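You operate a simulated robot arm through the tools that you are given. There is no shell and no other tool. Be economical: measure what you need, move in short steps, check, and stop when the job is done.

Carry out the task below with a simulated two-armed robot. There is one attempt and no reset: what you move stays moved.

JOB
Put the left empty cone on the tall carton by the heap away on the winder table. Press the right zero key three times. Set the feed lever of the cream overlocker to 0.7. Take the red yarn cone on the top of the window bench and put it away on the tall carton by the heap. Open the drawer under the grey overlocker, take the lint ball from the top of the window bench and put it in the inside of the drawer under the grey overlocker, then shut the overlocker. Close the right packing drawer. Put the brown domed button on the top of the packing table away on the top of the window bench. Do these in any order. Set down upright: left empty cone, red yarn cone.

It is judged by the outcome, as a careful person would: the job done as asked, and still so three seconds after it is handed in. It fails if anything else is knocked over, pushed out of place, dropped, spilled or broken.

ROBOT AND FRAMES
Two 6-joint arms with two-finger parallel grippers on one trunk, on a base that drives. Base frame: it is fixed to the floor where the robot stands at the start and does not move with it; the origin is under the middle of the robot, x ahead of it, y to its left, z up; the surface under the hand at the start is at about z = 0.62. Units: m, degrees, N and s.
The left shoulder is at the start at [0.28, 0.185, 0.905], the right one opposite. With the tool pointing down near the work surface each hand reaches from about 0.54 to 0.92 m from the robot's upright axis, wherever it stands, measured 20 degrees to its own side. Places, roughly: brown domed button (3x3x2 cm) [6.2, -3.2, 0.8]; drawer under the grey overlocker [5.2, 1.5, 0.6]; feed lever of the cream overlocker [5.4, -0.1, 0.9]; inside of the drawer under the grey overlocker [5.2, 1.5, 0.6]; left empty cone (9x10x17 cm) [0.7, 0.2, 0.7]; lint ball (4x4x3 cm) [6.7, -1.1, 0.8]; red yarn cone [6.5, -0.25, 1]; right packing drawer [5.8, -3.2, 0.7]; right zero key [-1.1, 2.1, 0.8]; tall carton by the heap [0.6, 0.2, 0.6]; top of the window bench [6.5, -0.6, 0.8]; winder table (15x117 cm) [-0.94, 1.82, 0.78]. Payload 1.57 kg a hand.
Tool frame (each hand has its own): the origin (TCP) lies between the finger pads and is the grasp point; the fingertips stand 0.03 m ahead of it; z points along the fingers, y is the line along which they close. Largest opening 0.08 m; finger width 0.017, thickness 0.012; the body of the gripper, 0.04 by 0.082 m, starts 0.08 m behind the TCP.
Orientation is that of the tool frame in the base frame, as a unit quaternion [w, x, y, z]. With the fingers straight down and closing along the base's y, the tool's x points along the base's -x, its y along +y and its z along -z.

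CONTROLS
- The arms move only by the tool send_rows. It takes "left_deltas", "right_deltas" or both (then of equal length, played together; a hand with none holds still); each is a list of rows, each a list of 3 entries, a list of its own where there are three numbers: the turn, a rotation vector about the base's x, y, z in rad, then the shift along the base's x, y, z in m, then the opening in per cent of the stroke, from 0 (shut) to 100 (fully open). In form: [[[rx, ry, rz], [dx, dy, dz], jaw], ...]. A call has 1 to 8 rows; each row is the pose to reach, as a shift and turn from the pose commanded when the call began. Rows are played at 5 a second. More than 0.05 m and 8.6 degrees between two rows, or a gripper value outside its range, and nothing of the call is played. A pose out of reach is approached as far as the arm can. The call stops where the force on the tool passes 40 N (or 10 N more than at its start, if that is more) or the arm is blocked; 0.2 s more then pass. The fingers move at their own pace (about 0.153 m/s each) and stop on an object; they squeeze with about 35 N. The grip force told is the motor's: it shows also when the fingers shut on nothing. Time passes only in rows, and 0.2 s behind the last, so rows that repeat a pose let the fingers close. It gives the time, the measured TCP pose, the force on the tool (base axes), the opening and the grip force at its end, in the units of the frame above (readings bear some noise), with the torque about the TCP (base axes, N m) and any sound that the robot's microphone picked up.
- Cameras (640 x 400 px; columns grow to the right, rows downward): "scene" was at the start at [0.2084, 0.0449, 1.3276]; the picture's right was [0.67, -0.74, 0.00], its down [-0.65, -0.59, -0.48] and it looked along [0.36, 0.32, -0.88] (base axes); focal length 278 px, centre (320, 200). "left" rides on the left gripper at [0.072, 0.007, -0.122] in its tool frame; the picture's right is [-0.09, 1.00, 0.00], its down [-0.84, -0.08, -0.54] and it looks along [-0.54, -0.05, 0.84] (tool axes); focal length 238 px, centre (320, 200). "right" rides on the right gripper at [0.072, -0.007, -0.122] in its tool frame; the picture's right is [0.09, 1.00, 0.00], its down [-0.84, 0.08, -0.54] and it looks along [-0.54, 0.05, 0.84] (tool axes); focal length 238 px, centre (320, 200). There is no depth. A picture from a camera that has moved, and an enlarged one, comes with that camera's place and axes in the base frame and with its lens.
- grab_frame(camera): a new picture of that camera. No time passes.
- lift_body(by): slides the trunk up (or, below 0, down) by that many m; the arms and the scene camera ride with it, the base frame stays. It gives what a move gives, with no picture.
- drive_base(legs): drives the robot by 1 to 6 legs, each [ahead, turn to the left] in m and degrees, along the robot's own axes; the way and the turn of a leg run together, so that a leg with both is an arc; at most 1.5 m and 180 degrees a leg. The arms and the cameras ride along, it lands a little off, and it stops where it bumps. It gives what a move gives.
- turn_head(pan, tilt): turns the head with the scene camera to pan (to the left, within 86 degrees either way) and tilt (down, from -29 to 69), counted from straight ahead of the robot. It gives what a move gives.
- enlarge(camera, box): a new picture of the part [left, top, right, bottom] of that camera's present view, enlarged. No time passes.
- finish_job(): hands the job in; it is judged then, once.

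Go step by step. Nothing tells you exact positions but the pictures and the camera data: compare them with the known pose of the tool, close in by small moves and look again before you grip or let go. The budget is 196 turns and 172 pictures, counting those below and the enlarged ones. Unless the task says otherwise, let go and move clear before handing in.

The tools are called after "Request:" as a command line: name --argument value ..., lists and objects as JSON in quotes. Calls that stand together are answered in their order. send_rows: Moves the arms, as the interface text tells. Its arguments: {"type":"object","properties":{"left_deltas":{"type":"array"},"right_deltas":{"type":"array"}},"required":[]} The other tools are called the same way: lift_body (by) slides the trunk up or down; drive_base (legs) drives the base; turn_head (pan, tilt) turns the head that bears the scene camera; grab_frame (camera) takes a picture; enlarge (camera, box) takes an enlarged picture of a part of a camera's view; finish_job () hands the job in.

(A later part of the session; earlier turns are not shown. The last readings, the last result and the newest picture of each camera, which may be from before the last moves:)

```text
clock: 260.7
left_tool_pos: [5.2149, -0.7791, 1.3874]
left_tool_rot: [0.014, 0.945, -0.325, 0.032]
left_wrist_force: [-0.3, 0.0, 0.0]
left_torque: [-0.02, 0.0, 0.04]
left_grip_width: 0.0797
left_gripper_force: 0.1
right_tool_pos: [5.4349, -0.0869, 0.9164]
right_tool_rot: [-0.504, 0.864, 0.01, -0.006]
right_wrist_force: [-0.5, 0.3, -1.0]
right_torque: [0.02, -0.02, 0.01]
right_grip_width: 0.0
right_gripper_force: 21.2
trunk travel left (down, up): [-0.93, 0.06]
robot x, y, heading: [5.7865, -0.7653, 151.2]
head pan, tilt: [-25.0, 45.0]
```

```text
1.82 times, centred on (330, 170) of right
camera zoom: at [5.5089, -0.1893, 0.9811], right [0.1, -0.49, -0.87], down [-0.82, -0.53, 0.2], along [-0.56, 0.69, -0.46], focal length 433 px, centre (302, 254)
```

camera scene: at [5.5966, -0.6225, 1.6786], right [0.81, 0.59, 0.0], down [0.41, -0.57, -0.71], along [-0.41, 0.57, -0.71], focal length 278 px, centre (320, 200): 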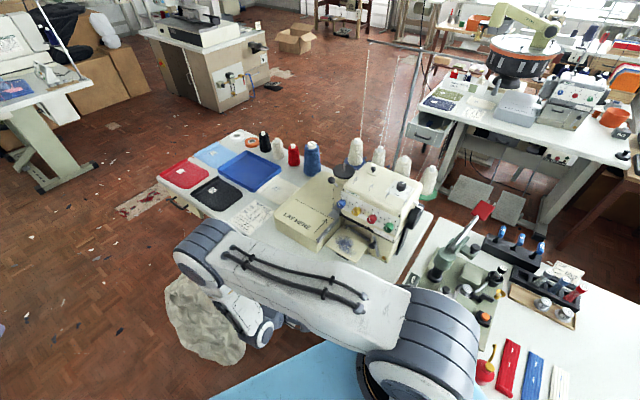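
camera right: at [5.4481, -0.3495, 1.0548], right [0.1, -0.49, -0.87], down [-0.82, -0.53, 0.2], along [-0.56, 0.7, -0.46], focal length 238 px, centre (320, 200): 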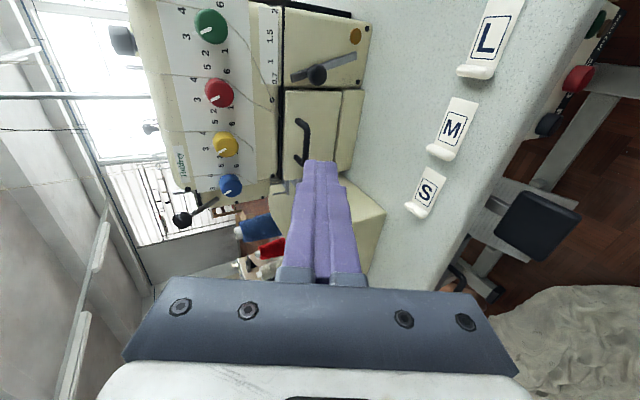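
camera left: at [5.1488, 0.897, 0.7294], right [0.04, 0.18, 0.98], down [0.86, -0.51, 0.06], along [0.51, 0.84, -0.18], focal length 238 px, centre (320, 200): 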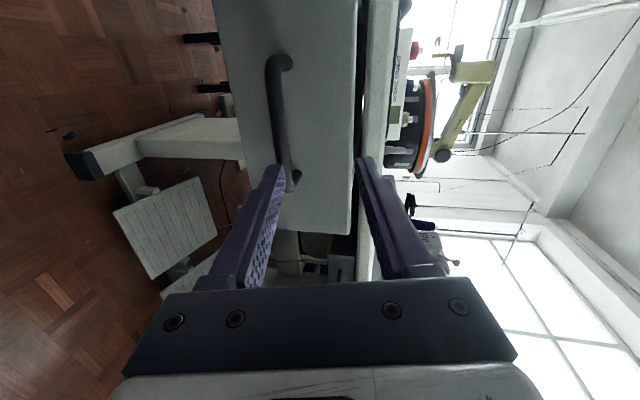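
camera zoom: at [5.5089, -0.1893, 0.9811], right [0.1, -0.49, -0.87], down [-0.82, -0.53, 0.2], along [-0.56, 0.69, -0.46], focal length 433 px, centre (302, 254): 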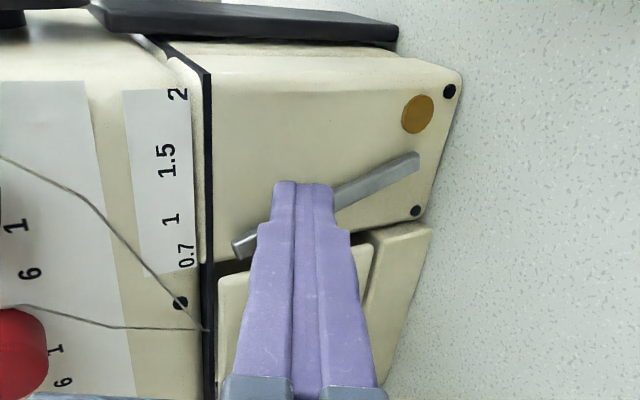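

The two contact positions bracket the knob almost exactly, and averaging both measurements the lever is on 0.7. I'll leave it there and withdraw.

Request:
send_rows --right_deltas '[[[0, 0, 0], [0.008, 0, 0], 0], [[0, 0, 0], [0.012, -0.04, 0.02], 0], [[0, 0, 0], [0.012, -0.08, 0.04], 0], [[0, 0, 0], [0.012, -0.12, 0.06], 0], [[0, 0, 0], [0.012, -0.15, 0.09], 0], [[0, 0, 0], [0.012, -0.18, 0.12], 0], [[0, 0, 0], [0.012, -0.21, 0.15], 0], [[0, 0, 0], [0.012, -0.23, 0.19], 0]]'

Request:
send_rows --right_deltas '[[[-0.13, 0, 0], [0, -0.01, 0.03], 0], [[-0.26, 0, 0], [0, -0.02, 0.06], 0], [[-0.39, 0, 0], [0, -0.02, 0.09], 0], [[-0.52, 0, 0], [0, -0.02, 0.12], 0], [[-0.65, 0, 0], [0, -0.02, 0.15], 0], [[-0.78, 0, 0], [0, -0.02, 0.17], 0], [[-0.91, 0, 0], [0, -0.02, 0.18], 0], [[-1.05, 0, 0], [0, -0.02, 0.19], 0]]'

Request:
enlarge --camera "scene" --box '[300, 150, 460, 300]'

```text
clock: 262.5
left_tool_pos: [5.2163, -0.7788, 1.3874]
left_tool_rot: [0.013, 0.945, -0.324, 0.032]
left_wrist_force: [0.5, 0.5, -0.2]
left_torque: [0.01, -0.01, 0.01]
left_grip_width: 0.08
left_gripper_force: 0.1
right_tool_pos: [5.422, -0.321, 1.0886]
right_tool_rot: [-0.505, 0.863, 0.01, -0.005]
right_wrist_force: [0.7, 0.9, 0.4]
right_torque: [-0.02, 0.03, -0.02]
right_grip_width: 0.0
right_gripper_force: 21.4
right hand out of reach, approached as far as the arm can: row 7, 8
trunk travel left (down, up): [-0.93, 0.06]
robot x, y, heading: [5.7855, -0.7697, 151.1]
head pan, tilt: [-25.0, 45.0]
```

```text
clock: 264.3
left_tool_pos: [5.2155, -0.7781, 1.3879]
left_tool_rot: [0.013, 0.945, -0.325, 0.032]
left_wrist_force: [0.2, 0.2, 0.2]
left_torque: [0.02, 0.03, 0.03]
left_grip_width: 0.08
left_gripper_force: 0.1
right_tool_pos: [5.4193, -0.3438, 1.2747]
right_tool_rot: [-0.003, 1.0, 0.006, -0.011]
right_wrist_force: [0.3, -0.2, 0.3]
right_torque: [-0.01, -0.05, 0.03]
right_grip_width: 0.0002
right_gripper_force: 21.7
right hand out of reach, approached as far as the arm can: row 1, 2, 3, 4, 5
trunk travel left (down, up): [-0.93, 0.06]
robot x, y, heading: [5.7848, -0.7706, 151.1]
head pan, tilt: [-25.0, 45.0]
```

```text
2.67 times, centred on (380, 225) of scene
camera zoom: at [5.5964, -0.6233, 1.6785], right [0.81, 0.59, 0.0], down [0.42, -0.57, -0.71], along [-0.42, 0.57, -0.71], focal length 741 px, centre (160, 133)
```

zoom: 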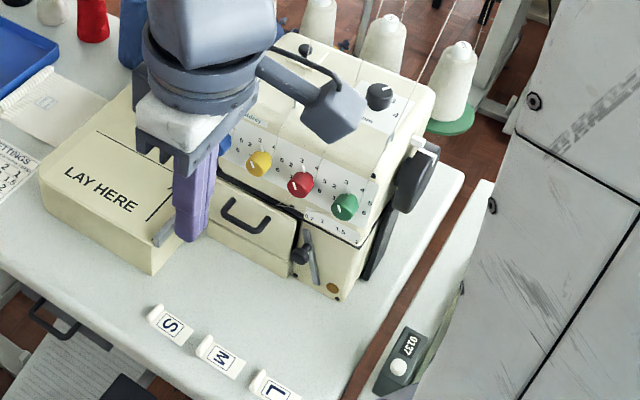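

Lever and cover are as they should be. Next the packing table: I'll turn to face -y and drive down the clear corridor at x about 5.78.

Request:
drive_base --legs '[[0, 119], [1.2, 0]]'

Request:
turn_head --pan 5 --tilt 40

Request:
grab_frame --camera "scene"

```text
clock: 275.3
left_tool_pos: [6.0801, -2.4572, 1.3866]
left_tool_rot: [-0.021, 0.754, 0.656, 0.028]
left_wrist_force: [-0.3, -0.2, 0.1]
left_torque: [-0.02, -0.01, -0.04]
left_grip_width: 0.08
left_gripper_force: 0.0
right_tool_pos: [5.6007, -2.4977, 1.2746]
right_tool_rot: [0.007, 0.494, 0.869, -0.008]
right_wrist_force: [0.1, 0.4, 0.2]
right_torque: [-0.02, -0.01, 0.03]
right_grip_width: 0.0001
right_gripper_force: 21.7
trunk travel left (down, up): [-0.93, 0.06]
robot x, y, heading: [5.787, -1.9712, -88.9]
head pan, tilt: [-25.0, 45.0]
```

```text
clock: 276.3
left_tool_pos: [6.0811, -2.4584, 1.3878]
left_tool_rot: [-0.02, 0.754, 0.656, 0.028]
left_wrist_force: [-0.5, 0.6, 0.4]
left_torque: [-0.01, -0.01, -0.02]
left_grip_width: 0.08
left_gripper_force: 0.0
right_tool_pos: [5.5994, -2.4989, 1.2749]
right_tool_rot: [0.006, 0.495, 0.869, -0.009]
right_wrist_force: [-0.1, -1.1, 0.4]
right_torque: [0.02, 0.01, -0.01]
right_grip_width: 0.0002
right_gripper_force: 21.2
trunk travel left (down, up): [-0.93, 0.06]
robot x, y, heading: [5.7851, -1.9708, -89.0]
head pan, tilt: [5.0, 40.0]
```

```text
65 pictures are left
camera scene: at [5.798, -2.2138, 1.6858], right [-0.99, -0.11, 0.0], down [-0.07, 0.64, -0.77], along [0.08, -0.76, -0.64], focal length 278 px, centre (320, 200)
```

scene: 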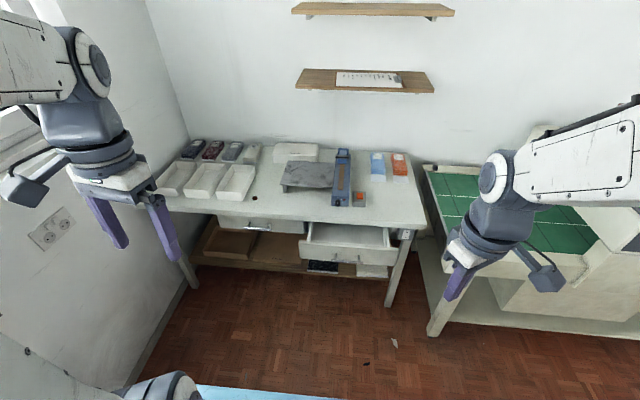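

Request:
enlarge --camera "scene" --box '[150, 130, 430, 290]'

```text
2.29 times, centred on (290, 210) of scene
camera zoom: at [5.798, -2.2138, 1.6858], right [-0.99, -0.11, 0.0], down [-0.07, 0.64, -0.77], along [0.08, -0.76, -0.64], focal length 635 px, centre (389, 177)
```

zoom: 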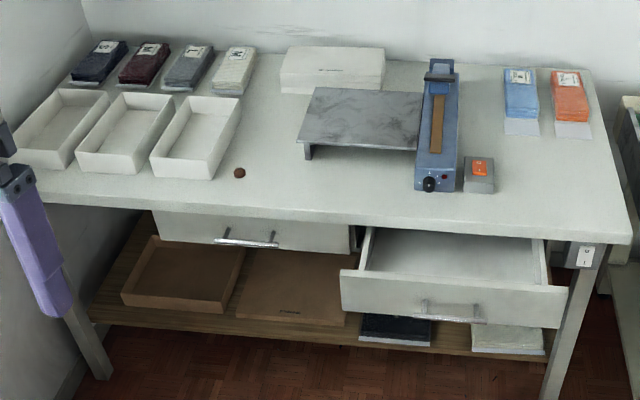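

The brown button is at about [6.24, -3.25] on the packing table; the right drawer stands open about 12 cm. I'll drive closer and lower the trunk.

Request:
drive_base --legs '[[0.53, 0]]'

Request:
lift_body --by -0.16

Request:
turn_head --pan 25 --tilt 50

Request:
grab_frame --camera "scene"

```text
clock: 279.3
left_tool_pos: [6.0844, -2.9844, 1.3875]
left_tool_rot: [-0.021, 0.756, 0.653, 0.028]
left_wrist_force: [0.4, 0.1, 0.2]
left_torque: [0.0, 0.01, 0.02]
left_grip_width: 0.0802
left_gripper_force: 0.2
right_tool_pos: [5.6047, -3.0231, 1.2747]
right_tool_rot: [0.007, 0.498, 0.867, -0.009]
right_wrist_force: [-0.8, 0.8, -0.3]
right_torque: [-0.03, 0.01, 0.0]
right_grip_width: 0.0001
right_gripper_force: 21.5
trunk travel left (down, up): [-0.93, 0.06]
robot x, y, heading: [5.7908, -2.4942, -89.4]
head pan, tilt: [5.0, 40.0]
```

```text
clock: 281.1
left_tool_pos: [6.084, -2.9841, 1.2277]
left_tool_rot: [-0.021, 0.755, 0.654, 0.028]
left_wrist_force: [-0.3, 1.1, 0.2]
left_torque: [0.02, 0.02, 0.02]
left_grip_width: 0.0799
left_gripper_force: 0.0
right_tool_pos: [5.6048, -3.0238, 1.1141]
right_tool_rot: [0.007, 0.498, 0.867, -0.008]
right_wrist_force: [-0.5, -0.5, -0.1]
right_torque: [0.0, -0.03, -0.02]
right_grip_width: 0.0
right_gripper_force: 21.8
trunk travel left (down, up): [-0.77, 0.22]
robot x, y, heading: [5.7951, -2.495, -89.2]
head pan, tilt: [5.0, 40.0]
```

```text
clock: 282.0
left_tool_pos: [6.0837, -2.9854, 1.2273]
left_tool_rot: [-0.021, 0.756, 0.653, 0.028]
left_wrist_force: [0.3, 0.7, 0.7]
left_torque: [0.04, -0.01, 0.01]
left_grip_width: 0.0797
left_gripper_force: 0.1
right_tool_pos: [5.6047, -3.0236, 1.1147]
right_tool_rot: [0.007, 0.498, 0.867, -0.009]
right_wrist_force: [0.6, -0.3, -0.6]
right_torque: [0.0, 0.03, -0.02]
right_grip_width: 0.0001
right_gripper_force: 21.3
trunk travel left (down, up): [-0.77, 0.22]
robot x, y, heading: [5.7971, -2.4956, -89.5]
head pan, tilt: [25.0, 50.0]
```

```text
63 pictures are left
camera scene: at [5.8292, -2.7244, 1.5116], right [-0.9, -0.43, 0.0], down [-0.33, 0.69, -0.64], along [0.28, -0.58, -0.77], focal length 278 px, centre (320, 200)
```

scene: 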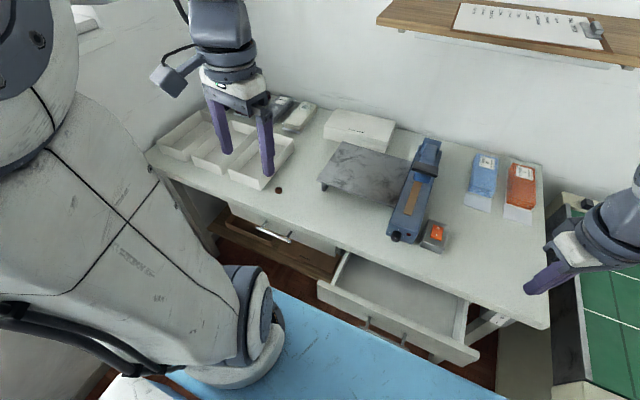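

The button is at about [6.238, -3.246]. I'll bring the left hand above it, straightened, with the jaw part open.

Request:
send_rows --left_deltas '[[[-0.02, 0, 0], [0.02, -0.035, -0.02], 56], [[-0.04, 0.005, 0], [0.04, -0.07, -0.045], 56], [[-0.068, 0.015, 0], [0.06, -0.1, -0.075], 56], [[-0.068, 0.015, 0], [0.08, -0.135, -0.1], 56], [[-0.068, 0.015, 0], [0.1, -0.17, -0.125], 56], [[-0.068, 0.015, 0], [0.12, -0.205, -0.15], 56], [[-0.068, 0.015, 0], [0.14, -0.235, -0.18], 56], [[-0.068, 0.015, 0], [0.154, -0.261, -0.215], 56]]'

Request:
send_rows --left_deltas '[[[0, 0, 0], [0, 0, -0.04], 56], [[0, 0, 0], [0, 0, -0.08], 56], [[0, 0, 0], [0, 0, -0.1], 56]]'

Request:
grab_frame --camera "left"

```text
clock: 283.8
left_tool_pos: [6.2407, -3.2475, 1.0136]
left_tool_rot: [0.0, 0.756, 0.654, 0.001]
left_wrist_force: [-0.3, -0.2, 0.3]
left_torque: [-0.01, -0.01, 0.02]
left_grip_width: 0.0451
left_gripper_force: 0.1
right_tool_pos: [5.6045, -3.0229, 1.1146]
right_tool_rot: [0.006, 0.498, 0.867, -0.009]
right_wrist_force: [-0.1, -0.3, 0.6]
right_torque: [-0.01, -0.02, 0.01]
right_grip_width: 0.0
right_gripper_force: 21.5
trunk travel left (down, up): [-0.77, 0.22]
robot x, y, heading: [5.7918, -2.4929, -89.3]
head pan, tilt: [25.0, 50.0]
```

```text
clock: 284.6
left_tool_pos: [6.2415, -3.248, 0.9129]
left_tool_rot: [0.0, 0.756, 0.654, 0.001]
left_wrist_force: [0.4, 0.1, 0.6]
left_torque: [-0.04, -0.04, 0.01]
left_grip_width: 0.0448
left_gripper_force: 0.0
right_tool_pos: [5.6045, -3.0233, 1.1148]
right_tool_rot: [0.006, 0.498, 0.867, -0.009]
right_wrist_force: [-0.9, 0.4, -0.2]
right_torque: [-0.02, 0.01, 0.01]
right_grip_width: 0.0002
right_gripper_force: 21.1
trunk travel left (down, up): [-0.77, 0.22]
robot x, y, heading: [5.7936, -2.4914, -89.4]
head pan, tilt: [25.0, 50.0]
```

```text
62 pictures are left
camera left: at [6.2579, -3.1779, 1.0351], right [0.97, -0.24, 0.0], down [-0.2, -0.82, 0.54], along [-0.13, -0.53, -0.84], focal length 238 px, centre (320, 200)
```

left: 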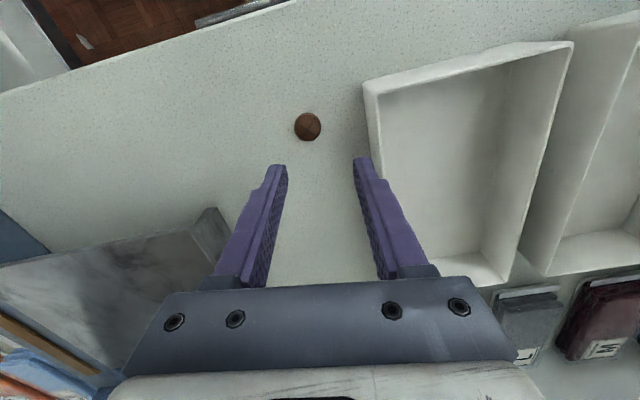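

The button is 1.1 cm left and 0.8 cm back. Correct, descend and grip.

Request:
send_rows --left_deltas '[[[0, 0, 0], [-0.011, 0.008, -0.03], 56], [[0, 0, 0], [-0.011, 0.008, -0.065], 56], [[0, 0, 0], [-0.011, 0.008, -0.08], 56], [[0, 0, 0], [-0.011, 0.008, -0.087], 56], [[0, 0, 0], [-0.011, 0.008, -0.087], 0], [[0, 0, 0], [-0.011, 0.008, -0.087], 0], [[0, 0, 0], [-0.011, 0.008, -0.087], 0]]'

Request:
grab_frame --camera "left"

```text
clock: 285.9
left_tool_pos: [6.2264, -3.2418, 0.8294]
left_tool_rot: [0.003, 0.757, 0.653, 0.0]
left_wrist_force: [-5.5, 7.5, 19.8]
left_torque: [0.43, 0.45, 0.0]
left_grip_width: 0.0225
left_gripper_force: 35.2
right_tool_pos: [5.6026, -3.0221, 1.114]
right_tool_rot: [0.007, 0.498, 0.867, -0.009]
right_wrist_force: [0.0, -0.2, 0.5]
right_torque: [-0.03, -0.01, -0.04]
right_grip_width: 0.0001
right_gripper_force: 21.4
trunk travel left (down, up): [-0.77, 0.22]
robot x, y, heading: [5.795, -2.498, -89.2]
head pan, tilt: [25.0, 50.0]
stopped in row 6 (left hand): the force on the tool passed its limit at 43 N (the readings are from after the stop); the commanded pose is now the measured one
```

```text
61 pictures are left
camera left: at [6.2428, -3.1715, 0.9521], right [0.97, -0.24, 0.0], down [-0.2, -0.81, 0.55], along [-0.13, -0.53, -0.84], focal length 238 px, centre (320, 200)
```

left: 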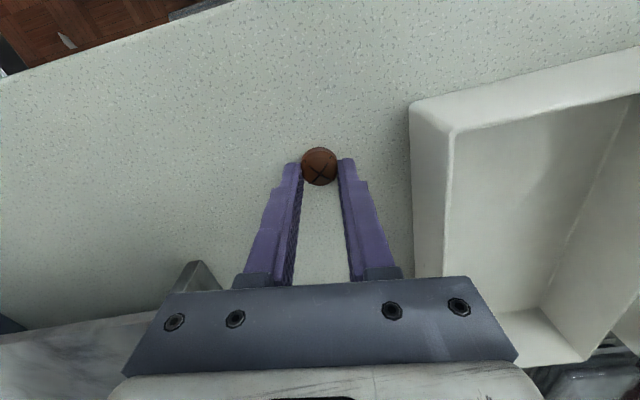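

Gripped. I'll lift it a little and check that it holds.

Request:
send_rows --left_deltas '[[[0, 0, 0], [0, 0, 0.02], 0], [[0, 0, 0], [0, 0, 0.05], 0], [[0, 0, 0], [0, 0, 0.09], 0], [[0, 0, 0], [0, 0, 0.13], 0], [[0, 0, 0], [0, 0, 0.17], 0], [[0, 0, 0], [0, 0.04, 0.19], 0], [[0, 0, 0], [0, 0.08, 0.2], 0], [[0, 0, 0], [0, 0.12, 0.2], 0]]'

Request:
grab_frame --camera "left"

```text
clock: 287.7
left_tool_pos: [6.2261, -3.122, 1.0275]
left_tool_rot: [0.004, 0.757, 0.654, -0.001]
left_wrist_force: [0.2, -0.2, 0.2]
left_torque: [0.02, 0.02, -0.03]
left_grip_width: 0.0224
left_gripper_force: 35.3
right_tool_pos: [5.6046, -3.0227, 1.1141]
right_tool_rot: [0.007, 0.498, 0.867, -0.01]
right_wrist_force: [-0.5, 0.3, -0.2]
right_torque: [0.01, 0.01, -0.01]
right_grip_width: 0.0
right_gripper_force: 21.4
trunk travel left (down, up): [-0.77, 0.22]
robot x, y, heading: [5.7946, -2.4955, -89.4]
head pan, tilt: [25.0, 50.0]
```

```text
60 pictures are left
camera left: at [6.2427, -3.0515, 1.1505], right [0.97, -0.24, 0.0], down [-0.2, -0.81, 0.55], along [-0.13, -0.53, -0.84], focal length 238 px, centre (320, 200)
```

left: 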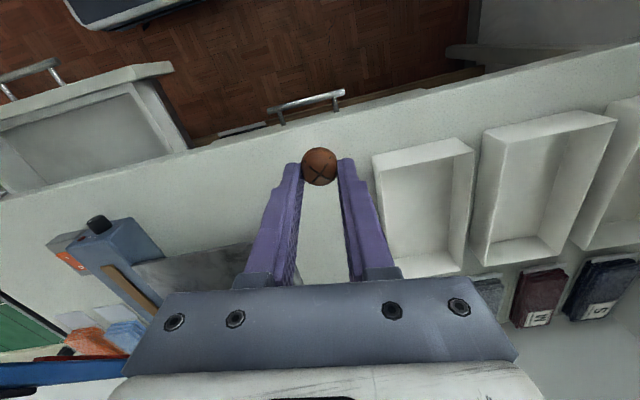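

The button is held firmly. Now the drawer: I'll back the robot 12 cm and bring the shut right hand in front of the drawer's front.

Request:
drive_base --legs '[[-0.13, 0]]'

Request:
send_rows --right_deltas '[[[0, 0, -0.07], [0.025, 0, -0.03], 0], [[0, 0, -0.14], [0.05, 0, -0.06], 0], [[0, 0, -0.21], [0.075, -0.01, -0.09], 0], [[0, 0, -0.28], [0.1, -0.02, -0.12], 0], [[0, 0, -0.35], [0.125, -0.035, -0.15], 0], [[0, 0, -0.42], [0.15, -0.055, -0.18], 0], [[0, 0, -0.5], [0.15, -0.07, -0.22], 0], [[0, 0, -0.5], [0.15, -0.075, -0.265], 0]]'

Request:
turn_head --pan 0 --tilt 55

Request:
grab_frame --camera "scene"

```text
clock: 289.0
left_tool_pos: [6.2259, -2.9887, 1.0273]
left_tool_rot: [0.003, 0.756, 0.655, -0.001]
left_wrist_force: [0.5, 0.7, 0.5]
left_torque: [0.02, -0.01, 0.0]
left_grip_width: 0.0222
left_gripper_force: 35.2
right_tool_pos: [5.6042, -2.8926, 1.1149]
right_tool_rot: [0.006, 0.497, 0.868, -0.008]
right_wrist_force: [0.2, 0.2, -0.2]
right_torque: [0.0, -0.01, 0.02]
right_grip_width: 0.0
right_gripper_force: 21.3
trunk travel left (down, up): [-0.77, 0.22]
robot x, y, heading: [5.7929, -2.3618, -89.3]
head pan, tilt: [25.0, 50.0]
```

```text
clock: 290.8
left_tool_pos: [6.2268, -2.9902, 1.0282]
left_tool_rot: [0.004, 0.755, 0.655, -0.001]
left_wrist_force: [0.3, 0.0, 0.2]
left_torque: [-0.03, 0.01, 0.01]
left_grip_width: 0.0221
left_gripper_force: 34.9
right_tool_pos: [5.7574, -2.9689, 0.8499]
right_tool_rot: [0.005, 0.696, 0.718, -0.01]
right_wrist_force: [0.3, 0.0, 0.0]
right_torque: [0.0, -0.02, 0.0]
right_grip_width: 0.0
right_gripper_force: 21.4
trunk travel left (down, up): [-0.77, 0.22]
robot x, y, heading: [5.7902, -2.3623, -89.3]
head pan, tilt: [25.0, 50.0]
```

```text
clock: 291.7
left_tool_pos: [6.2266, -2.9895, 1.0288]
left_tool_rot: [0.004, 0.756, 0.655, -0.001]
left_wrist_force: [0.3, -0.1, -0.2]
left_torque: [0.0, -0.02, 0.01]
left_grip_width: 0.0224
left_gripper_force: 35.0
right_tool_pos: [5.7562, -2.9682, 0.8509]
right_tool_rot: [0.005, 0.696, 0.718, -0.01]
right_wrist_force: [-0.8, 0.1, -0.2]
right_torque: [0.01, -0.02, -0.01]
right_grip_width: 0.0003
right_gripper_force: 21.3
trunk travel left (down, up): [-0.77, 0.22]
robot x, y, heading: [5.7922, -2.3664, -89.1]
head pan, tilt: [0.0, 55.0]
```

```text
59 pictures are left
camera scene: at [5.7958, -2.5956, 1.5051], right [-1.0, -0.02, 0.0], down [-0.01, 0.82, -0.57], along [0.01, -0.57, -0.82], focal length 278 px, centre (320, 200)
```

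scene: 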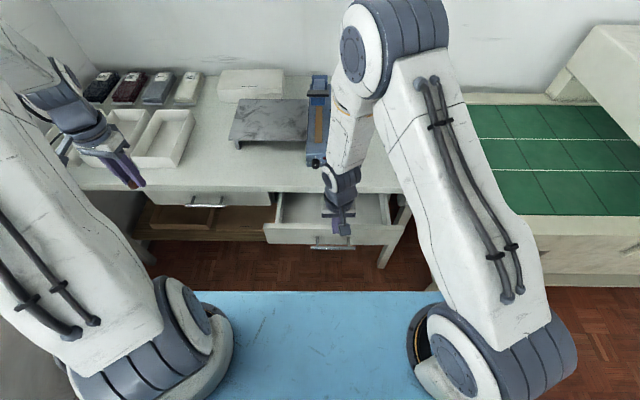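

The hand is 6 cm in front of the drawer's front. Descend and push it shut.

Request:
send_rows --right_deltas '[[[0, 0, 0], [0, 0, -0.04], 0], [[0, 0, 0], [0, 0, -0.08], 0], [[0, 0, 0], [0, 0, -0.118], 0], [[0, 0, 0], [0, -0.03, -0.118], 0], [[0, 0, 0], [0, -0.06, -0.118], 0], [[0, 0, 0], [0, -0.085, -0.118], 0], [[0, 0, 0], [0, -0.11, -0.118], 0], [[0, 0, 0], [0, -0.13, -0.118], 0]]'

Request:
send_rows --right_deltas '[[[0, 0, 0], [0, -0.01, 0], 0], [[0, 0, 0], [0, -0.02, 0], 0], [[0, 0, 0], [0, -0.028, 0], 0], [[0, 0, 0], [0, -0.034, 0], 0]]'

Request:
grab_frame --camera "scene"

```text
clock: 292.5
left_tool_pos: [6.2264, -2.9906, 1.0269]
left_tool_rot: [0.003, 0.757, 0.654, 0.0]
left_wrist_force: [0.2, -0.1, -0.1]
left_torque: [0.03, -0.03, 0.05]
left_grip_width: 0.0224
left_gripper_force: 34.8
right_tool_pos: [5.7462, -2.9686, 0.7388]
right_tool_rot: [-0.014, 0.752, 0.659, -0.016]
right_wrist_force: [1.1, -1.1, -0.6]
right_torque: [0.05, 0.0, 0.02]
right_grip_width: 0.0001
right_gripper_force: 21.4
right hand out of reach, approached as far as the arm can: row 2, 4
trunk travel left (down, up): [-0.77, 0.22]
robot x, y, heading: [5.7908, -2.3647, -89.2]
head pan, tilt: [0.0, 55.0]
stopped in row 4 (right hand): the force on the tool passed its limit at 540 N (the readings are from after the stop); the commanded pose is now the measured one
```

```text
clock: 293.5
left_tool_pos: [6.2272, -2.9888, 1.0288]
left_tool_rot: [0.002, 0.757, 0.654, 0.0]
left_wrist_force: [-0.1, -0.5, -0.1]
left_torque: [-0.01, 0.01, 0.0]
left_grip_width: 0.0224
left_gripper_force: 34.5
right_tool_pos: [5.7452, -3.0021, 0.7399]
right_tool_rot: [-0.013, 0.752, 0.659, -0.017]
right_wrist_force: [-0.7, -0.5, 0.3]
right_torque: [0.0, -0.02, 0.01]
right_grip_width: 0.0
right_gripper_force: 20.7
right hand out of reach, approached as far as the arm can: row 1, 2
trunk travel left (down, up): [-0.77, 0.22]
robot x, y, heading: [5.7898, -2.3607, -89.2]
head pan, tilt: [0.0, 55.0]
```

```text
58 pictures are left
camera scene: at [5.7957, -2.5958, 1.505], right [-1.0, -0.01, 0.0], down [-0.01, 0.82, -0.57], along [0.01, -0.57, -0.82], focal length 278 px, centre (320, 200)
```

scene: 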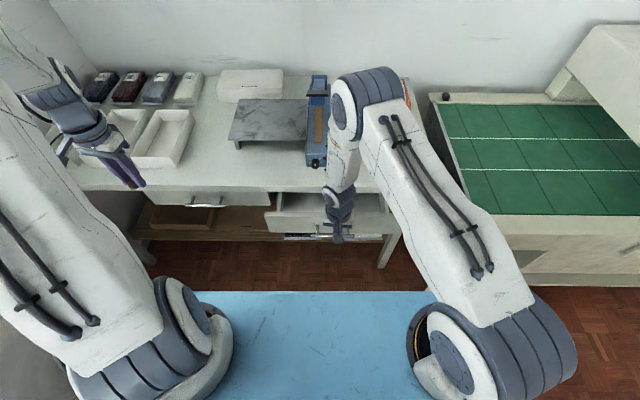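

The arm is near a fold limit, so instead I'll hold the hand still and push the drawer by driving the robot gently forward.

Request:
drive_base --legs '[[0.09, 0]]'

Request:
grab_frame --camera "scene"

```text
clock: 294.6
left_tool_pos: [6.2274, -3.0811, 1.0282]
left_tool_rot: [0.003, 0.756, 0.654, -0.001]
left_wrist_force: [-0.1, 0.0, 0.2]
left_torque: [-0.02, 0.02, -0.01]
left_grip_width: 0.0221
left_gripper_force: 34.6
right_tool_pos: [5.7468, -3.0933, 0.7399]
right_tool_rot: [-0.012, 0.753, 0.658, -0.016]
right_wrist_force: [0.7, -0.7, 0.0]
right_torque: [-0.01, -0.02, 0.0]
right_grip_width: 0.0
right_gripper_force: 21.7
trunk travel left (down, up): [-0.77, 0.22]
robot x, y, heading: [5.7908, -2.4549, -89.2]
head pan, tilt: [0.0, 55.0]
```

```text
57 pictures are left
camera scene: at [5.7968, -2.6872, 1.5048], right [-1.0, -0.01, 0.0], down [-0.01, 0.82, -0.57], along [0.01, -0.57, -0.82], focal length 278 px, centre (320, 200)
```

scene: 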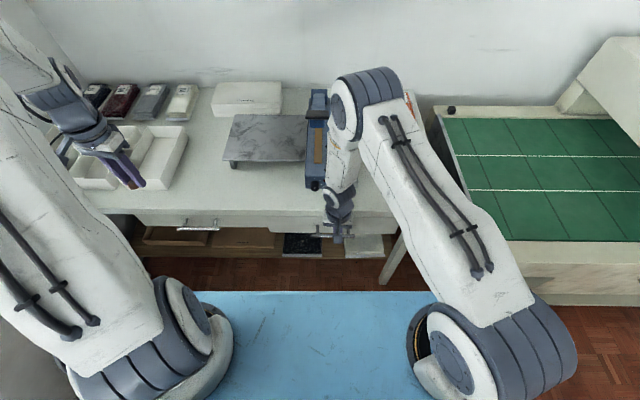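

Request:
enlarge --camera "scene" --box '[130, 180, 410, 290]'

Request:
drive_base --legs '[[0.03, 0]]'

```text
2.29 times, centred on (270, 235) of scene
camera zoom: at [5.7968, -2.6872, 1.5048], right [-1.0, -0.01, 0.0], down [-0.01, 0.82, -0.57], along [0.01, -0.57, -0.82], focal length 635 px, centre (434, 120)
```

zoom: 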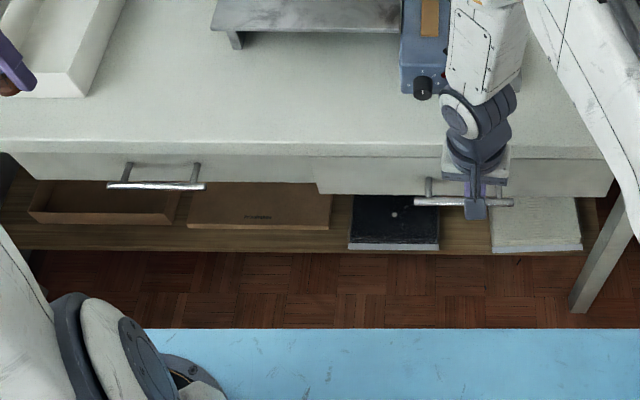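

```text
clock: 295.5
left_tool_pos: [6.2275, -3.1039, 1.0278]
left_tool_rot: [0.003, 0.757, 0.654, -0.001]
left_wrist_force: [0.4, 0.0, 0.7]
left_torque: [0.0, 0.02, 0.02]
left_grip_width: 0.0222
left_gripper_force: 34.6
right_tool_pos: [5.7478, -3.114, 0.7391]
right_tool_rot: [-0.014, 0.751, 0.66, -0.016]
right_wrist_force: [-0.2, -0.6, 0.3]
right_torque: [0.02, -0.03, -0.01]
right_grip_width: 0.0
right_gripper_force: 21.7
trunk travel left (down, up): [-0.77, 0.22]
robot x, y, heading: [5.7921, -2.4796, -89.4]
head pan, tilt: [0.0, 55.0]
stopped in leg 1: the force on the tool passed its limit at 65 N (the readings are from after the stop); the commanded pose is now the measured one
```

It stopped firmly, so the drawer should be shut. Back off and check.

Request:
drive_base --legs '[[-0.15, 0]]'

Request:
enlarge --camera "scene" --box '[130, 130, 450, 270]'

```text
clock: 296.9
left_tool_pos: [6.2272, -2.9528, 1.0263]
left_tool_rot: [0.003, 0.756, 0.654, -0.001]
left_wrist_force: [0.7, -0.5, -1.1]
left_torque: [0.04, 0.0, -0.02]
left_grip_width: 0.0224
left_gripper_force: 35.3
right_tool_pos: [5.7465, -2.9629, 0.7388]
right_tool_rot: [-0.015, 0.751, 0.66, -0.016]
right_wrist_force: [0.1, -0.6, -0.1]
right_torque: [0.03, 0.0, -0.02]
right_grip_width: 0.0001
right_gripper_force: 20.7
trunk travel left (down, up): [-0.77, 0.22]
robot x, y, heading: [5.7916, -2.3289, -89.1]
head pan, tilt: [0.0, 55.0]
```

```text
2.00 times, centred on (290, 200) of scene
camera zoom: at [5.7955, -2.5597, 1.505], right [-1.0, -0.02, 0.0], down [-0.01, 0.82, -0.57], along [0.01, -0.57, -0.82], focal length 556 px, centre (380, 200)
```

zoom: 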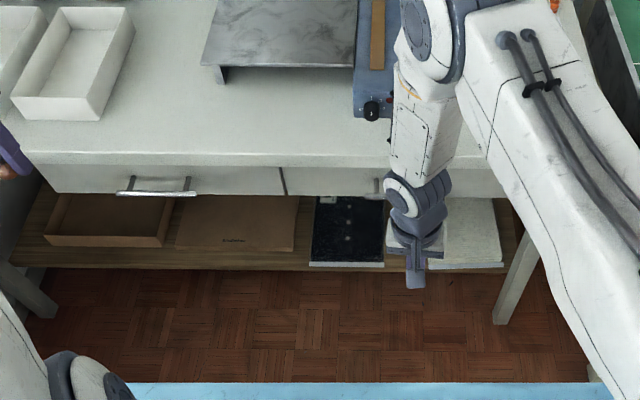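

The right packing drawer is flush. I'll raise the trunk and drive back up to the window bench with the button.

Request:
lift_body --by 0.28

Request:
drive_base --legs '[[0, 179], [1.45, 0], [0.1, 0], [0, -90], [0.08, 0]]'

Request:
turn_head --pan 0 --tilt 38

Request:
grab_frame --camera "scene"

```text
clock: 299.2
left_tool_pos: [6.2277, -2.9535, 1.246]
left_tool_rot: [0.003, 0.756, 0.655, -0.001]
left_wrist_force: [0.2, 0.4, 0.1]
left_torque: [0.01, 0.02, 0.01]
left_grip_width: 0.0225
left_gripper_force: 34.8
right_tool_pos: [5.7465, -2.9632, 0.9594]
right_tool_rot: [-0.014, 0.751, 0.66, -0.016]
right_wrist_force: [0.2, -0.7, 0.7]
right_torque: [-0.02, 0.01, 0.0]
right_grip_width: 0.0
right_gripper_force: 21.3
right hand out of reach, approached as far as the arm can: row 1
trunk travel left (down, up): [-0.99, 0.0]
robot x, y, heading: [5.7931, -2.3275, -89.0]
head pan, tilt: [0.0, 55.0]
```

```text
clock: 302.5
left_tool_pos: [6.5461, -2.3752, 1.2472]
left_tool_rot: [-0.003, 0.394, 0.919, -0.003]
left_wrist_force: [-5.1, -2.0, 2.1]
left_torque: [0.37, -0.69, 0.29]
left_grip_width: 0.0221
left_gripper_force: 34.9
right_tool_pos: [6.2685, -2.751, 0.9605]
right_tool_rot: [-0.006, 0.381, 0.924, -0.021]
right_wrist_force: [-0.6, 0.6, 0.1]
right_torque: [-0.01, 0.02, 0.02]
right_grip_width: 0.0
right_gripper_force: 21.6
trunk travel left (down, up): [-0.99, 0.0]
robot x, y, heading: [5.7897, -2.3313, -36.8]
head pan, tilt: [0.0, 55.0]
stopped in leg 1: the robot was blocked; the commanded pose is now the measured one
```

```text
clock: 303.3
left_tool_pos: [6.5458, -2.3744, 1.2464]
left_tool_rot: [-0.003, 0.392, 0.92, -0.002]
left_wrist_force: [-6.8, -4.9, 1.5]
left_torque: [0.76, -0.88, 0.4]
left_grip_width: 0.0222
left_gripper_force: 34.7
right_tool_pos: [6.2671, -2.7518, 0.9598]
right_tool_rot: [-0.007, 0.382, 0.924, -0.021]
right_wrist_force: [0.3, 0.7, 0.3]
right_torque: [0.0, 0.0, 0.0]
right_grip_width: 0.0
right_gripper_force: 21.5
trunk travel left (down, up): [-0.99, 0.0]
robot x, y, heading: [5.7934, -2.3273, -36.5]
head pan, tilt: [0.0, 38.0]
```

```text
54 pictures are left
camera scene: at [5.9882, -2.477, 1.7486], right [-0.6, -0.8, 0.0], down [-0.49, 0.37, -0.79], along [0.63, -0.47, -0.62], focal length 278 px, centre (320, 200)
```

scene: 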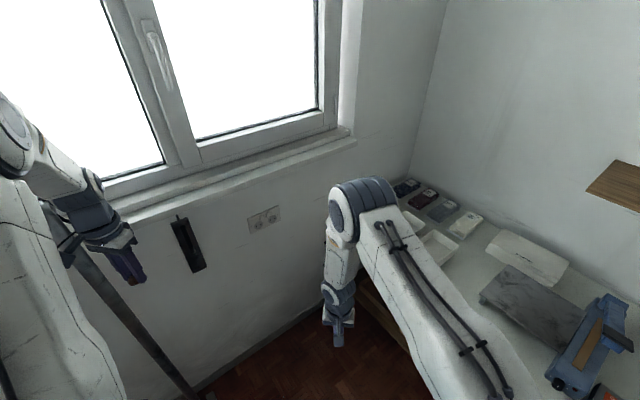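

The left hand touched the clothes rack post while turning. I'll turn back, tuck the left hand in, and reverse up the corridor instead.

Request:
drive_base --legs '[[0, -52]]'

Request:
send_rows --left_deltas '[[[0, 0, 0], [-0.04, 0.01, 0], 0], [[0, 0, 0], [-0.08, 0.03, 0], 0], [[0, 0, 0], [-0.12, 0.05, 0], 0], [[0, 0, 0], [-0.15, 0.08, 0], 0], [[0, 0, 0], [-0.18, 0.1, 0], 0]]'

Request:
turn_head --pan 70 --tilt 20

Request:
grab_frame --camera "scene"

```text
clock: 306.0
left_tool_pos: [6.2247, -2.9491, 1.2456]
left_tool_rot: [-0.004, 0.754, 0.657, -0.003]
left_wrist_force: [0.0, 0.4, -0.3]
left_torque: [0.03, 0.01, 0.02]
left_grip_width: 0.0225
left_gripper_force: 35.4
right_tool_pos: [5.7561, -2.9632, 0.9597]
right_tool_rot: [-0.015, 0.746, 0.665, -0.016]
right_wrist_force: [0.0, -0.1, -0.6]
right_torque: [-0.02, -0.01, -0.04]
right_grip_width: 0.0001
right_gripper_force: 21.8
trunk travel left (down, up): [-0.99, 0.0]
robot x, y, heading: [5.7921, -2.3262, -88.3]
head pan, tilt: [0.0, 38.0]
```

```text
clock: 307.2
left_tool_pos: [6.045, -2.8443, 1.2475]
left_tool_rot: [-0.004, 0.754, 0.657, -0.002]
left_wrist_force: [-0.9, 0.5, -0.6]
left_torque: [0.03, 0.0, -0.02]
left_grip_width: 0.0221
left_gripper_force: 34.9
right_tool_pos: [5.7553, -2.9629, 0.9592]
right_tool_rot: [-0.014, 0.746, 0.666, -0.017]
right_wrist_force: [0.0, 0.3, 0.5]
right_torque: [0.01, 0.01, -0.01]
right_grip_width: 0.0
right_gripper_force: 21.5
trunk travel left (down, up): [-0.99, 0.0]
robot x, y, heading: [5.7941, -2.3293, -88.6]
head pan, tilt: [0.0, 38.0]
```

```text
clock: 308.6
left_tool_pos: [6.0453, -2.8472, 1.2477]
left_tool_rot: [-0.005, 0.754, 0.657, -0.003]
left_wrist_force: [0.1, 0.1, 0.1]
left_torque: [0.01, 0.03, -0.02]
left_grip_width: 0.0222
left_gripper_force: 34.7
right_tool_pos: [5.7564, -2.9638, 0.9606]
right_tool_rot: [-0.015, 0.746, 0.665, -0.017]
right_wrist_force: [0.5, 0.0, 0.0]
right_torque: [0.0, 0.02, -0.01]
right_grip_width: 0.0
right_gripper_force: 21.4
trunk travel left (down, up): [-0.99, 0.0]
robot x, y, heading: [5.7941, -2.3238, -88.6]
head pan, tilt: [70.0, 20.0]
```

```text
53 pictures are left
camera scene: at [5.884, -2.5169, 1.7772], right [-0.32, -0.95, 0.0], down [-0.32, 0.11, -0.94], along [0.89, -0.3, -0.34], focal length 278 px, centre (320, 200)
```

scene: 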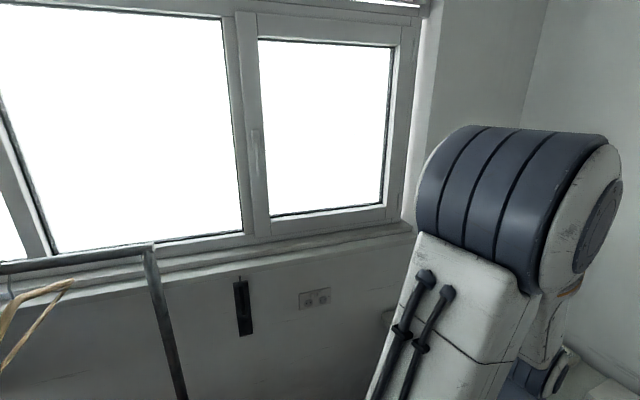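

The rack is upright and where it was. I'll reverse up the corridor, then turn to face the bench.

Request:
drive_base --legs '[[-1.5, 0], [0, 88.5], [0.1, 0]]'

Request:
turn_head --pan -5 --tilt 42

Request:
grab_frame --camera "scene"

```text
clock: 320.3
left_tool_pos: [6.3888, -0.6545, 1.2468]
left_tool_rot: [-0.002, 0.093, 0.996, -0.004]
left_wrist_force: [-0.1, 0.1, 0.1]
left_torque: [-0.01, -0.01, 0.01]
left_grip_width: 0.0225
left_gripper_force: 35.2
right_tool_pos: [6.4925, -0.9491, 0.9596]
right_tool_rot: [0.001, 0.08, 0.997, -0.022]
right_wrist_force: [-0.2, 1.1, 0.1]
right_torque: [-0.01, -0.03, 0.03]
right_grip_width: 0.0
right_gripper_force: 21.1
trunk travel left (down, up): [-0.99, 0.0]
robot x, y, heading: [5.8591, -0.8803, -1.3]
head pan, tilt: [70.0, 20.0]
```

```text
clock: 321.8
left_tool_pos: [6.3904, -0.6527, 1.2471]
left_tool_rot: [-0.002, 0.093, 0.996, -0.004]
left_wrist_force: [-0.3, 0.5, -0.6]
left_torque: [0.01, -0.01, -0.03]
left_grip_width: 0.0221
left_gripper_force: 35.2
right_tool_pos: [6.492, -0.9484, 0.96]
right_tool_rot: [0.001, 0.082, 0.996, -0.022]
right_wrist_force: [0.0, 0.1, -0.9]
right_torque: [0.01, 0.02, -0.03]
right_grip_width: 0.0
right_gripper_force: 21.7
trunk travel left (down, up): [-0.99, 0.0]
robot x, y, heading: [5.8602, -0.8831, -1.4]
head pan, tilt: [-5.0, 42.0]
```

```text
52 pictures are left
camera scene: at [6.103, -0.8933, 1.7429], right [-0.11, -0.99, 0.0], down [-0.67, 0.07, -0.74], along [0.74, -0.08, -0.67], focal length 278 px, centre (320, 200)
```

scene: 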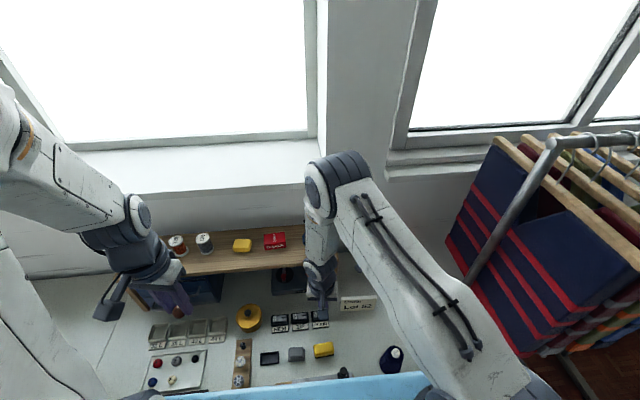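

The right arm hides the spot where the lint ball should be. I'll raise and draw it back, then look.

Request:
send_rows --right_deltas '[[[0, 0, 0], [0, 0, 0.04], 0], [[0, 0, 0], [-0.01, -0.02, 0.08], 0], [[0, 0, 0], [-0.03, -0.05, 0.11], 0], [[0, 0, 0], [-0.06, -0.08, 0.13], 0], [[0, 0, 0], [-0.09, -0.11, 0.15], 0], [[0, 0, 0], [-0.12, -0.14, 0.17], 0]]'

Request:
enlarge --camera "scene" --box '[100, 210, 440, 400]'

```text
clock: 323.2
left_tool_pos: [6.3891, -0.6544, 1.2489]
left_tool_rot: [-0.001, 0.094, 0.996, -0.004]
left_wrist_force: [-0.2, -0.2, 0.4]
left_torque: [-0.01, 0.02, 0.0]
left_grip_width: 0.0221
left_gripper_force: 35.8
right_tool_pos: [6.3792, -1.0861, 1.1285]
right_tool_rot: [0.0, 0.084, 0.996, -0.022]
right_wrist_force: [0.3, 1.2, -0.6]
right_torque: [0.0, 0.03, 0.0]
right_grip_width: 0.0
right_gripper_force: 20.7
right hand out of reach, approached as far as the arm can: row 6
trunk travel left (down, up): [-0.99, 0.0]
robot x, y, heading: [5.8623, -0.8836, -1.2]
head pan, tilt: [-5.0, 42.0]
```

```text
1.88 times, centred on (270, 305) of scene
camera zoom: at [6.1032, -0.8935, 1.7428], right [-0.11, -0.99, 0.0], down [-0.67, 0.07, -0.74], along [0.74, -0.08, -0.67], focal length 523 px, centre (414, 2)
```

zoom: 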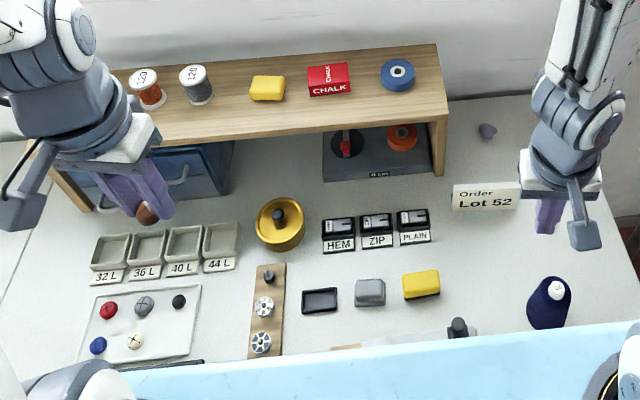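

The lint ball is the small purple-grey ball at about [6.718, -1.114]. I'll move the right hand above it first, then lower the trunk.

Request:
send_rows --right_deltas '[[[0, 0, 0], [0.045, 0, 0], 30], [[0, 0, 0], [0.09, -0.005, 0], 60], [[0, 0, 0], [0.135, -0.01, 0], 80], [[0, 0, 0], [0.18, -0.015, 0], 80], [[0, 0, 0], [0.225, -0.02, 0], 80], [[0, 0, 0], [0.27, -0.026, 0], 80], [[0, 0, 0], [0.3, -0.028, 0], 80]]'

Request:
lift_body --by -0.2

Request:
grab_frame --camera "right"

```text
clock: 324.8
left_tool_pos: [6.3897, -0.6542, 1.2476]
left_tool_rot: [-0.001, 0.093, 0.996, -0.004]
left_wrist_force: [0.7, 0.0, -0.3]
left_torque: [0.03, -0.01, -0.03]
left_grip_width: 0.0224
left_gripper_force: 34.9
right_tool_pos: [6.678, -1.1152, 1.1265]
right_tool_rot: [0.0, 0.081, 0.996, -0.021]
right_wrist_force: [0.1, 0.6, 0.2]
right_torque: [0.01, 0.03, 0.0]
right_grip_width: 0.064
right_gripper_force: 0.1
right hand out of reach, approached as far as the arm can: row 1
trunk travel left (down, up): [-0.99, 0.0]
robot x, y, heading: [5.8613, -0.8831, -1.5]
head pan, tilt: [-5.0, 42.0]
```

```text
clock: 326.9
left_tool_pos: [6.3892, -0.654, 1.0484]
left_tool_rot: [-0.001, 0.093, 0.996, -0.004]
left_wrist_force: [0.0, 0.2, -0.5]
left_torque: [0.01, -0.01, 0.02]
left_grip_width: 0.0222
left_gripper_force: 35.0
right_tool_pos: [6.6767, -1.1167, 0.9258]
right_tool_rot: [0.0, 0.081, 0.996, -0.023]
right_wrist_force: [0.5, -0.2, 0.4]
right_torque: [0.0, 0.0, -0.04]
right_grip_width: 0.0641
right_gripper_force: 0.0
trunk travel left (down, up): [-0.79, 0.2]
robot x, y, heading: [5.8571, -0.8816, -1.5]
head pan, tilt: [-5.0, 42.0]
```

```text
50 pictures are left
camera right: at [6.6055, -1.1066, 1.0472], right [0.07, 1.0, -0.04], down [0.84, -0.04, 0.54], along [0.54, -0.08, -0.84], focal length 238 px, centre (320, 200)
```

right: 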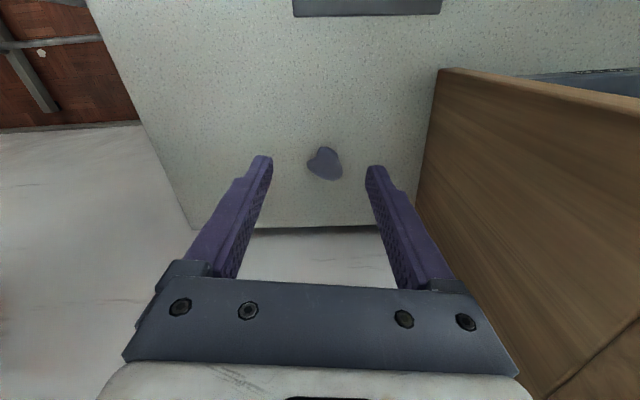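

The lint ball is at about [6.714, -1.120]. Move over, descend and grip.

Request:
send_rows --right_deltas '[[[0, 0, 0], [0.02, -0.002, -0.01], 80], [[0, 0, 0], [0.036, -0.004, -0.03], 80], [[0, 0, 0], [0.036, -0.004, -0.06], 80], [[0, 0, 0], [0.036, -0.004, -0.085], 80], [[0, 0, 0], [0.036, -0.004, -0.093], 80], [[0, 0, 0], [0.036, -0.004, -0.093], 20], [[0, 0, 0], [0.036, -0.004, -0.093], 20], [[0, 0, 0], [0.036, -0.004, -0.093], 20]]'

Request:
grab_frame --camera "right"

```text
clock: 328.7
left_tool_pos: [6.3889, -0.6531, 1.0484]
left_tool_rot: [-0.001, 0.093, 0.996, -0.004]
left_wrist_force: [0.2, -0.4, -0.1]
left_torque: [-0.02, -0.02, 0.02]
left_grip_width: 0.0221
left_gripper_force: 35.1
right_tool_pos: [6.7133, -1.12, 0.8328]
right_tool_rot: [0.001, 0.081, 0.996, -0.023]
right_wrist_force: [-0.3, 0.5, 0.8]
right_torque: [0.0, -0.02, -0.02]
right_grip_width: 0.0213
right_gripper_force: 33.7
trunk travel left (down, up): [-0.79, 0.2]
robot x, y, heading: [5.8607, -0.883, -1.4]
head pan, tilt: [-5.0, 42.0]
```

```text
49 pictures are left
camera right: at [6.6408, -1.1109, 0.9534], right [0.07, 1.0, -0.04], down [0.84, -0.04, 0.54], along [0.54, -0.08, -0.84], focal length 238 px, centre (320, 200)
```

right: 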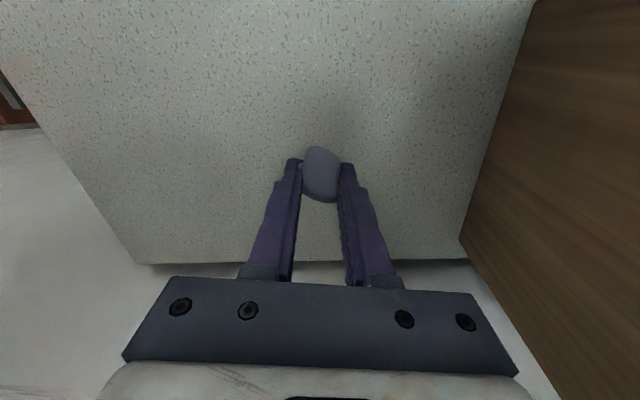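

The lint ball is gripped. Lift it clear and draw back.

Request:
send_rows --right_deltas '[[[0, 0, 0], [0, 0, 0.04], 20], [[0, 0, 0], [0, 0, 0.08], 20], [[0, 0, 0], [0, 0, 0.12], 20], [[0, 0, 0], [-0.02, 0, 0.16], 20], [[0, 0, 0], [-0.05, 0, 0.2], 20], [[0, 0, 0], [-0.08, 0, 0.23], 20], [[0, 0, 0], [-0.12, 0, 0.25], 20], [[0, 0, 0], [-0.16, 0, 0.26], 20]]' --left_deltas '[[[0, 0, 0.03], [0.008, 0.005, -0.01], 0], [[0, 0, 0.06], [0.016, 0.01, -0.02], 0], [[0, 0, 0.09], [0.024, 0.015, -0.03], 0], [[0, 0, 0.12], [0.032, 0.02, -0.04], 0], [[0, 0, 0.15], [0.04, 0.025, -0.06], 0], [[0, 0, 0.187], [0.05, 0.03, -0.08], 0], [[0, 0, 0.187], [0.05, 0.032, -0.1], 0], [[0, 0, 0.187], [0.05, 0.032, -0.12], 0]]'

Request:
grab_frame --camera "left"

```text
clock: 330.5
left_tool_pos: [6.4384, -0.6206, 0.927]
left_tool_rot: [-0.001, 0.0, 1.0, -0.005]
left_wrist_force: [0.1, -0.3, 0.7]
left_torque: [0.01, 0.01, 0.0]
left_grip_width: 0.0224
left_gripper_force: 34.9
right_tool_pos: [6.5496, -1.1161, 1.0922]
right_tool_rot: [0.001, 0.081, 0.996, -0.022]
right_wrist_force: [-0.6, 0.4, -0.9]
right_torque: [0.04, 0.0, 0.01]
right_grip_width: 0.0207
right_gripper_force: 33.8
trunk travel left (down, up): [-0.79, 0.2]
robot x, y, heading: [5.8601, -0.8827, -1.4]
head pan, tilt: [-5.0, 42.0]
```

```text
48 pictures are left
camera left: at [6.3664, -0.6145, 1.0495], right [0.09, 1.0, -0.01], down [0.84, -0.07, 0.54], along [0.54, -0.06, -0.84], focal length 238 px, centre (320, 200)
```

left: 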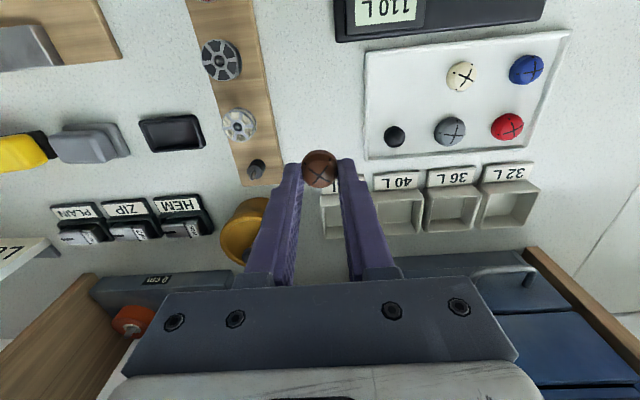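

The clear gap between the button tray and the wooden strip is right below. I'll lower the button there.

Request:
send_rows --left_deltas '[[[0, 0, 0], [0, -0.008, -0.03], 0], [[0, 0, 0], [0, -0.008, -0.06], 0], [[0, 0, 0], [0, -0.008, -0.08], 0], [[0, 0, 0], [0, -0.008, -0.088], 0], [[0, 0, 0], [0, -0.008, -0.092], 0], [[0, 0, 0], [0, -0.008, -0.095], 0]]'

```text
clock: 331.9
left_tool_pos: [6.4404, -0.6465, 0.8488]
left_tool_rot: [-0.014, -0.002, 1.0, -0.008]
left_wrist_force: [-0.2, 0.9, -0.2]
left_torque: [-0.01, 0.0, -0.02]
left_grip_width: 0.0222
left_gripper_force: 35.0
left hand out of reach, approached as far as the arm can: row 2, 3, 4, 5, 6
right_tool_pos: [6.5504, -1.115, 1.094]
right_tool_rot: [0.001, 0.08, 0.997, -0.022]
right_wrist_force: [-0.6, -0.2, -0.4]
right_torque: [-0.03, -0.01, 0.0]
right_grip_width: 0.0236
right_gripper_force: 35.2
trunk travel left (down, up): [-0.79, 0.2]
robot x, y, heading: [5.8618, -0.8807, -1.2]
head pan, tilt: [-5.0, 42.0]
```

The arm is limited at this trunk height. I'll raise the hand, lower the trunk 10 cm, and come down again.

Request:
send_rows --left_deltas '[[[0, 0, 0], [0, 0.01, 0.03], 0], [[0, 0, 0], [0, 0.02, 0.06], 0], [[0, 0, 0], [0, 0.02, 0.09], 0], [[0, 0, 0], [0, 0.02, 0.1], 0]]'

Request:
lift_body --by -0.1

```text
clock: 332.9
left_tool_pos: [6.4451, -0.6388, 0.8748]
left_tool_rot: [0.008, 0.0, 1.0, -0.01]
left_wrist_force: [0.7, -0.7, 1.2]
left_torque: [-0.01, 0.0, 0.01]
left_grip_width: 0.0224
left_gripper_force: 35.0
left hand out of reach, approached as far as the arm can: row 1, 2, 3, 4
right_tool_pos: [6.551, -1.1159, 1.093]
right_tool_rot: [0.001, 0.081, 0.996, -0.022]
right_wrist_force: [0.1, 0.3, 0.5]
right_torque: [0.01, -0.03, -0.01]
right_grip_width: 0.0256
right_gripper_force: 34.5
trunk travel left (down, up): [-0.79, 0.2]
robot x, y, heading: [5.8581, -0.8835, -1.4]
head pan, tilt: [-5.0, 42.0]
```

```text
clock: 333.7
left_tool_pos: [6.4445, -0.6394, 0.8308]
left_tool_rot: [0.011, 0.0, 1.0, -0.009]
left_wrist_force: [-5.4, -4.0, 25.9]
left_torque: [0.32, 0.35, 0.07]
left_grip_width: 0.0221
left_gripper_force: 34.8
right_tool_pos: [6.5499, -1.1155, 1.0446]
right_tool_rot: [0.001, 0.081, 0.996, -0.022]
right_wrist_force: [0.6, 0.3, 0.6]
right_torque: [-0.02, 0.03, 0.0]
right_grip_width: 0.0242
right_gripper_force: 35.4
trunk travel left (down, up): [-0.742, 0.248]
robot x, y, heading: [5.8573, -0.882, -0.9]
head pan, tilt: [-5.0, 42.0]
stopped: the force on the tool passed its limit at 132 N (the readings are from after the stop); the commanded pose is now the measured one
```

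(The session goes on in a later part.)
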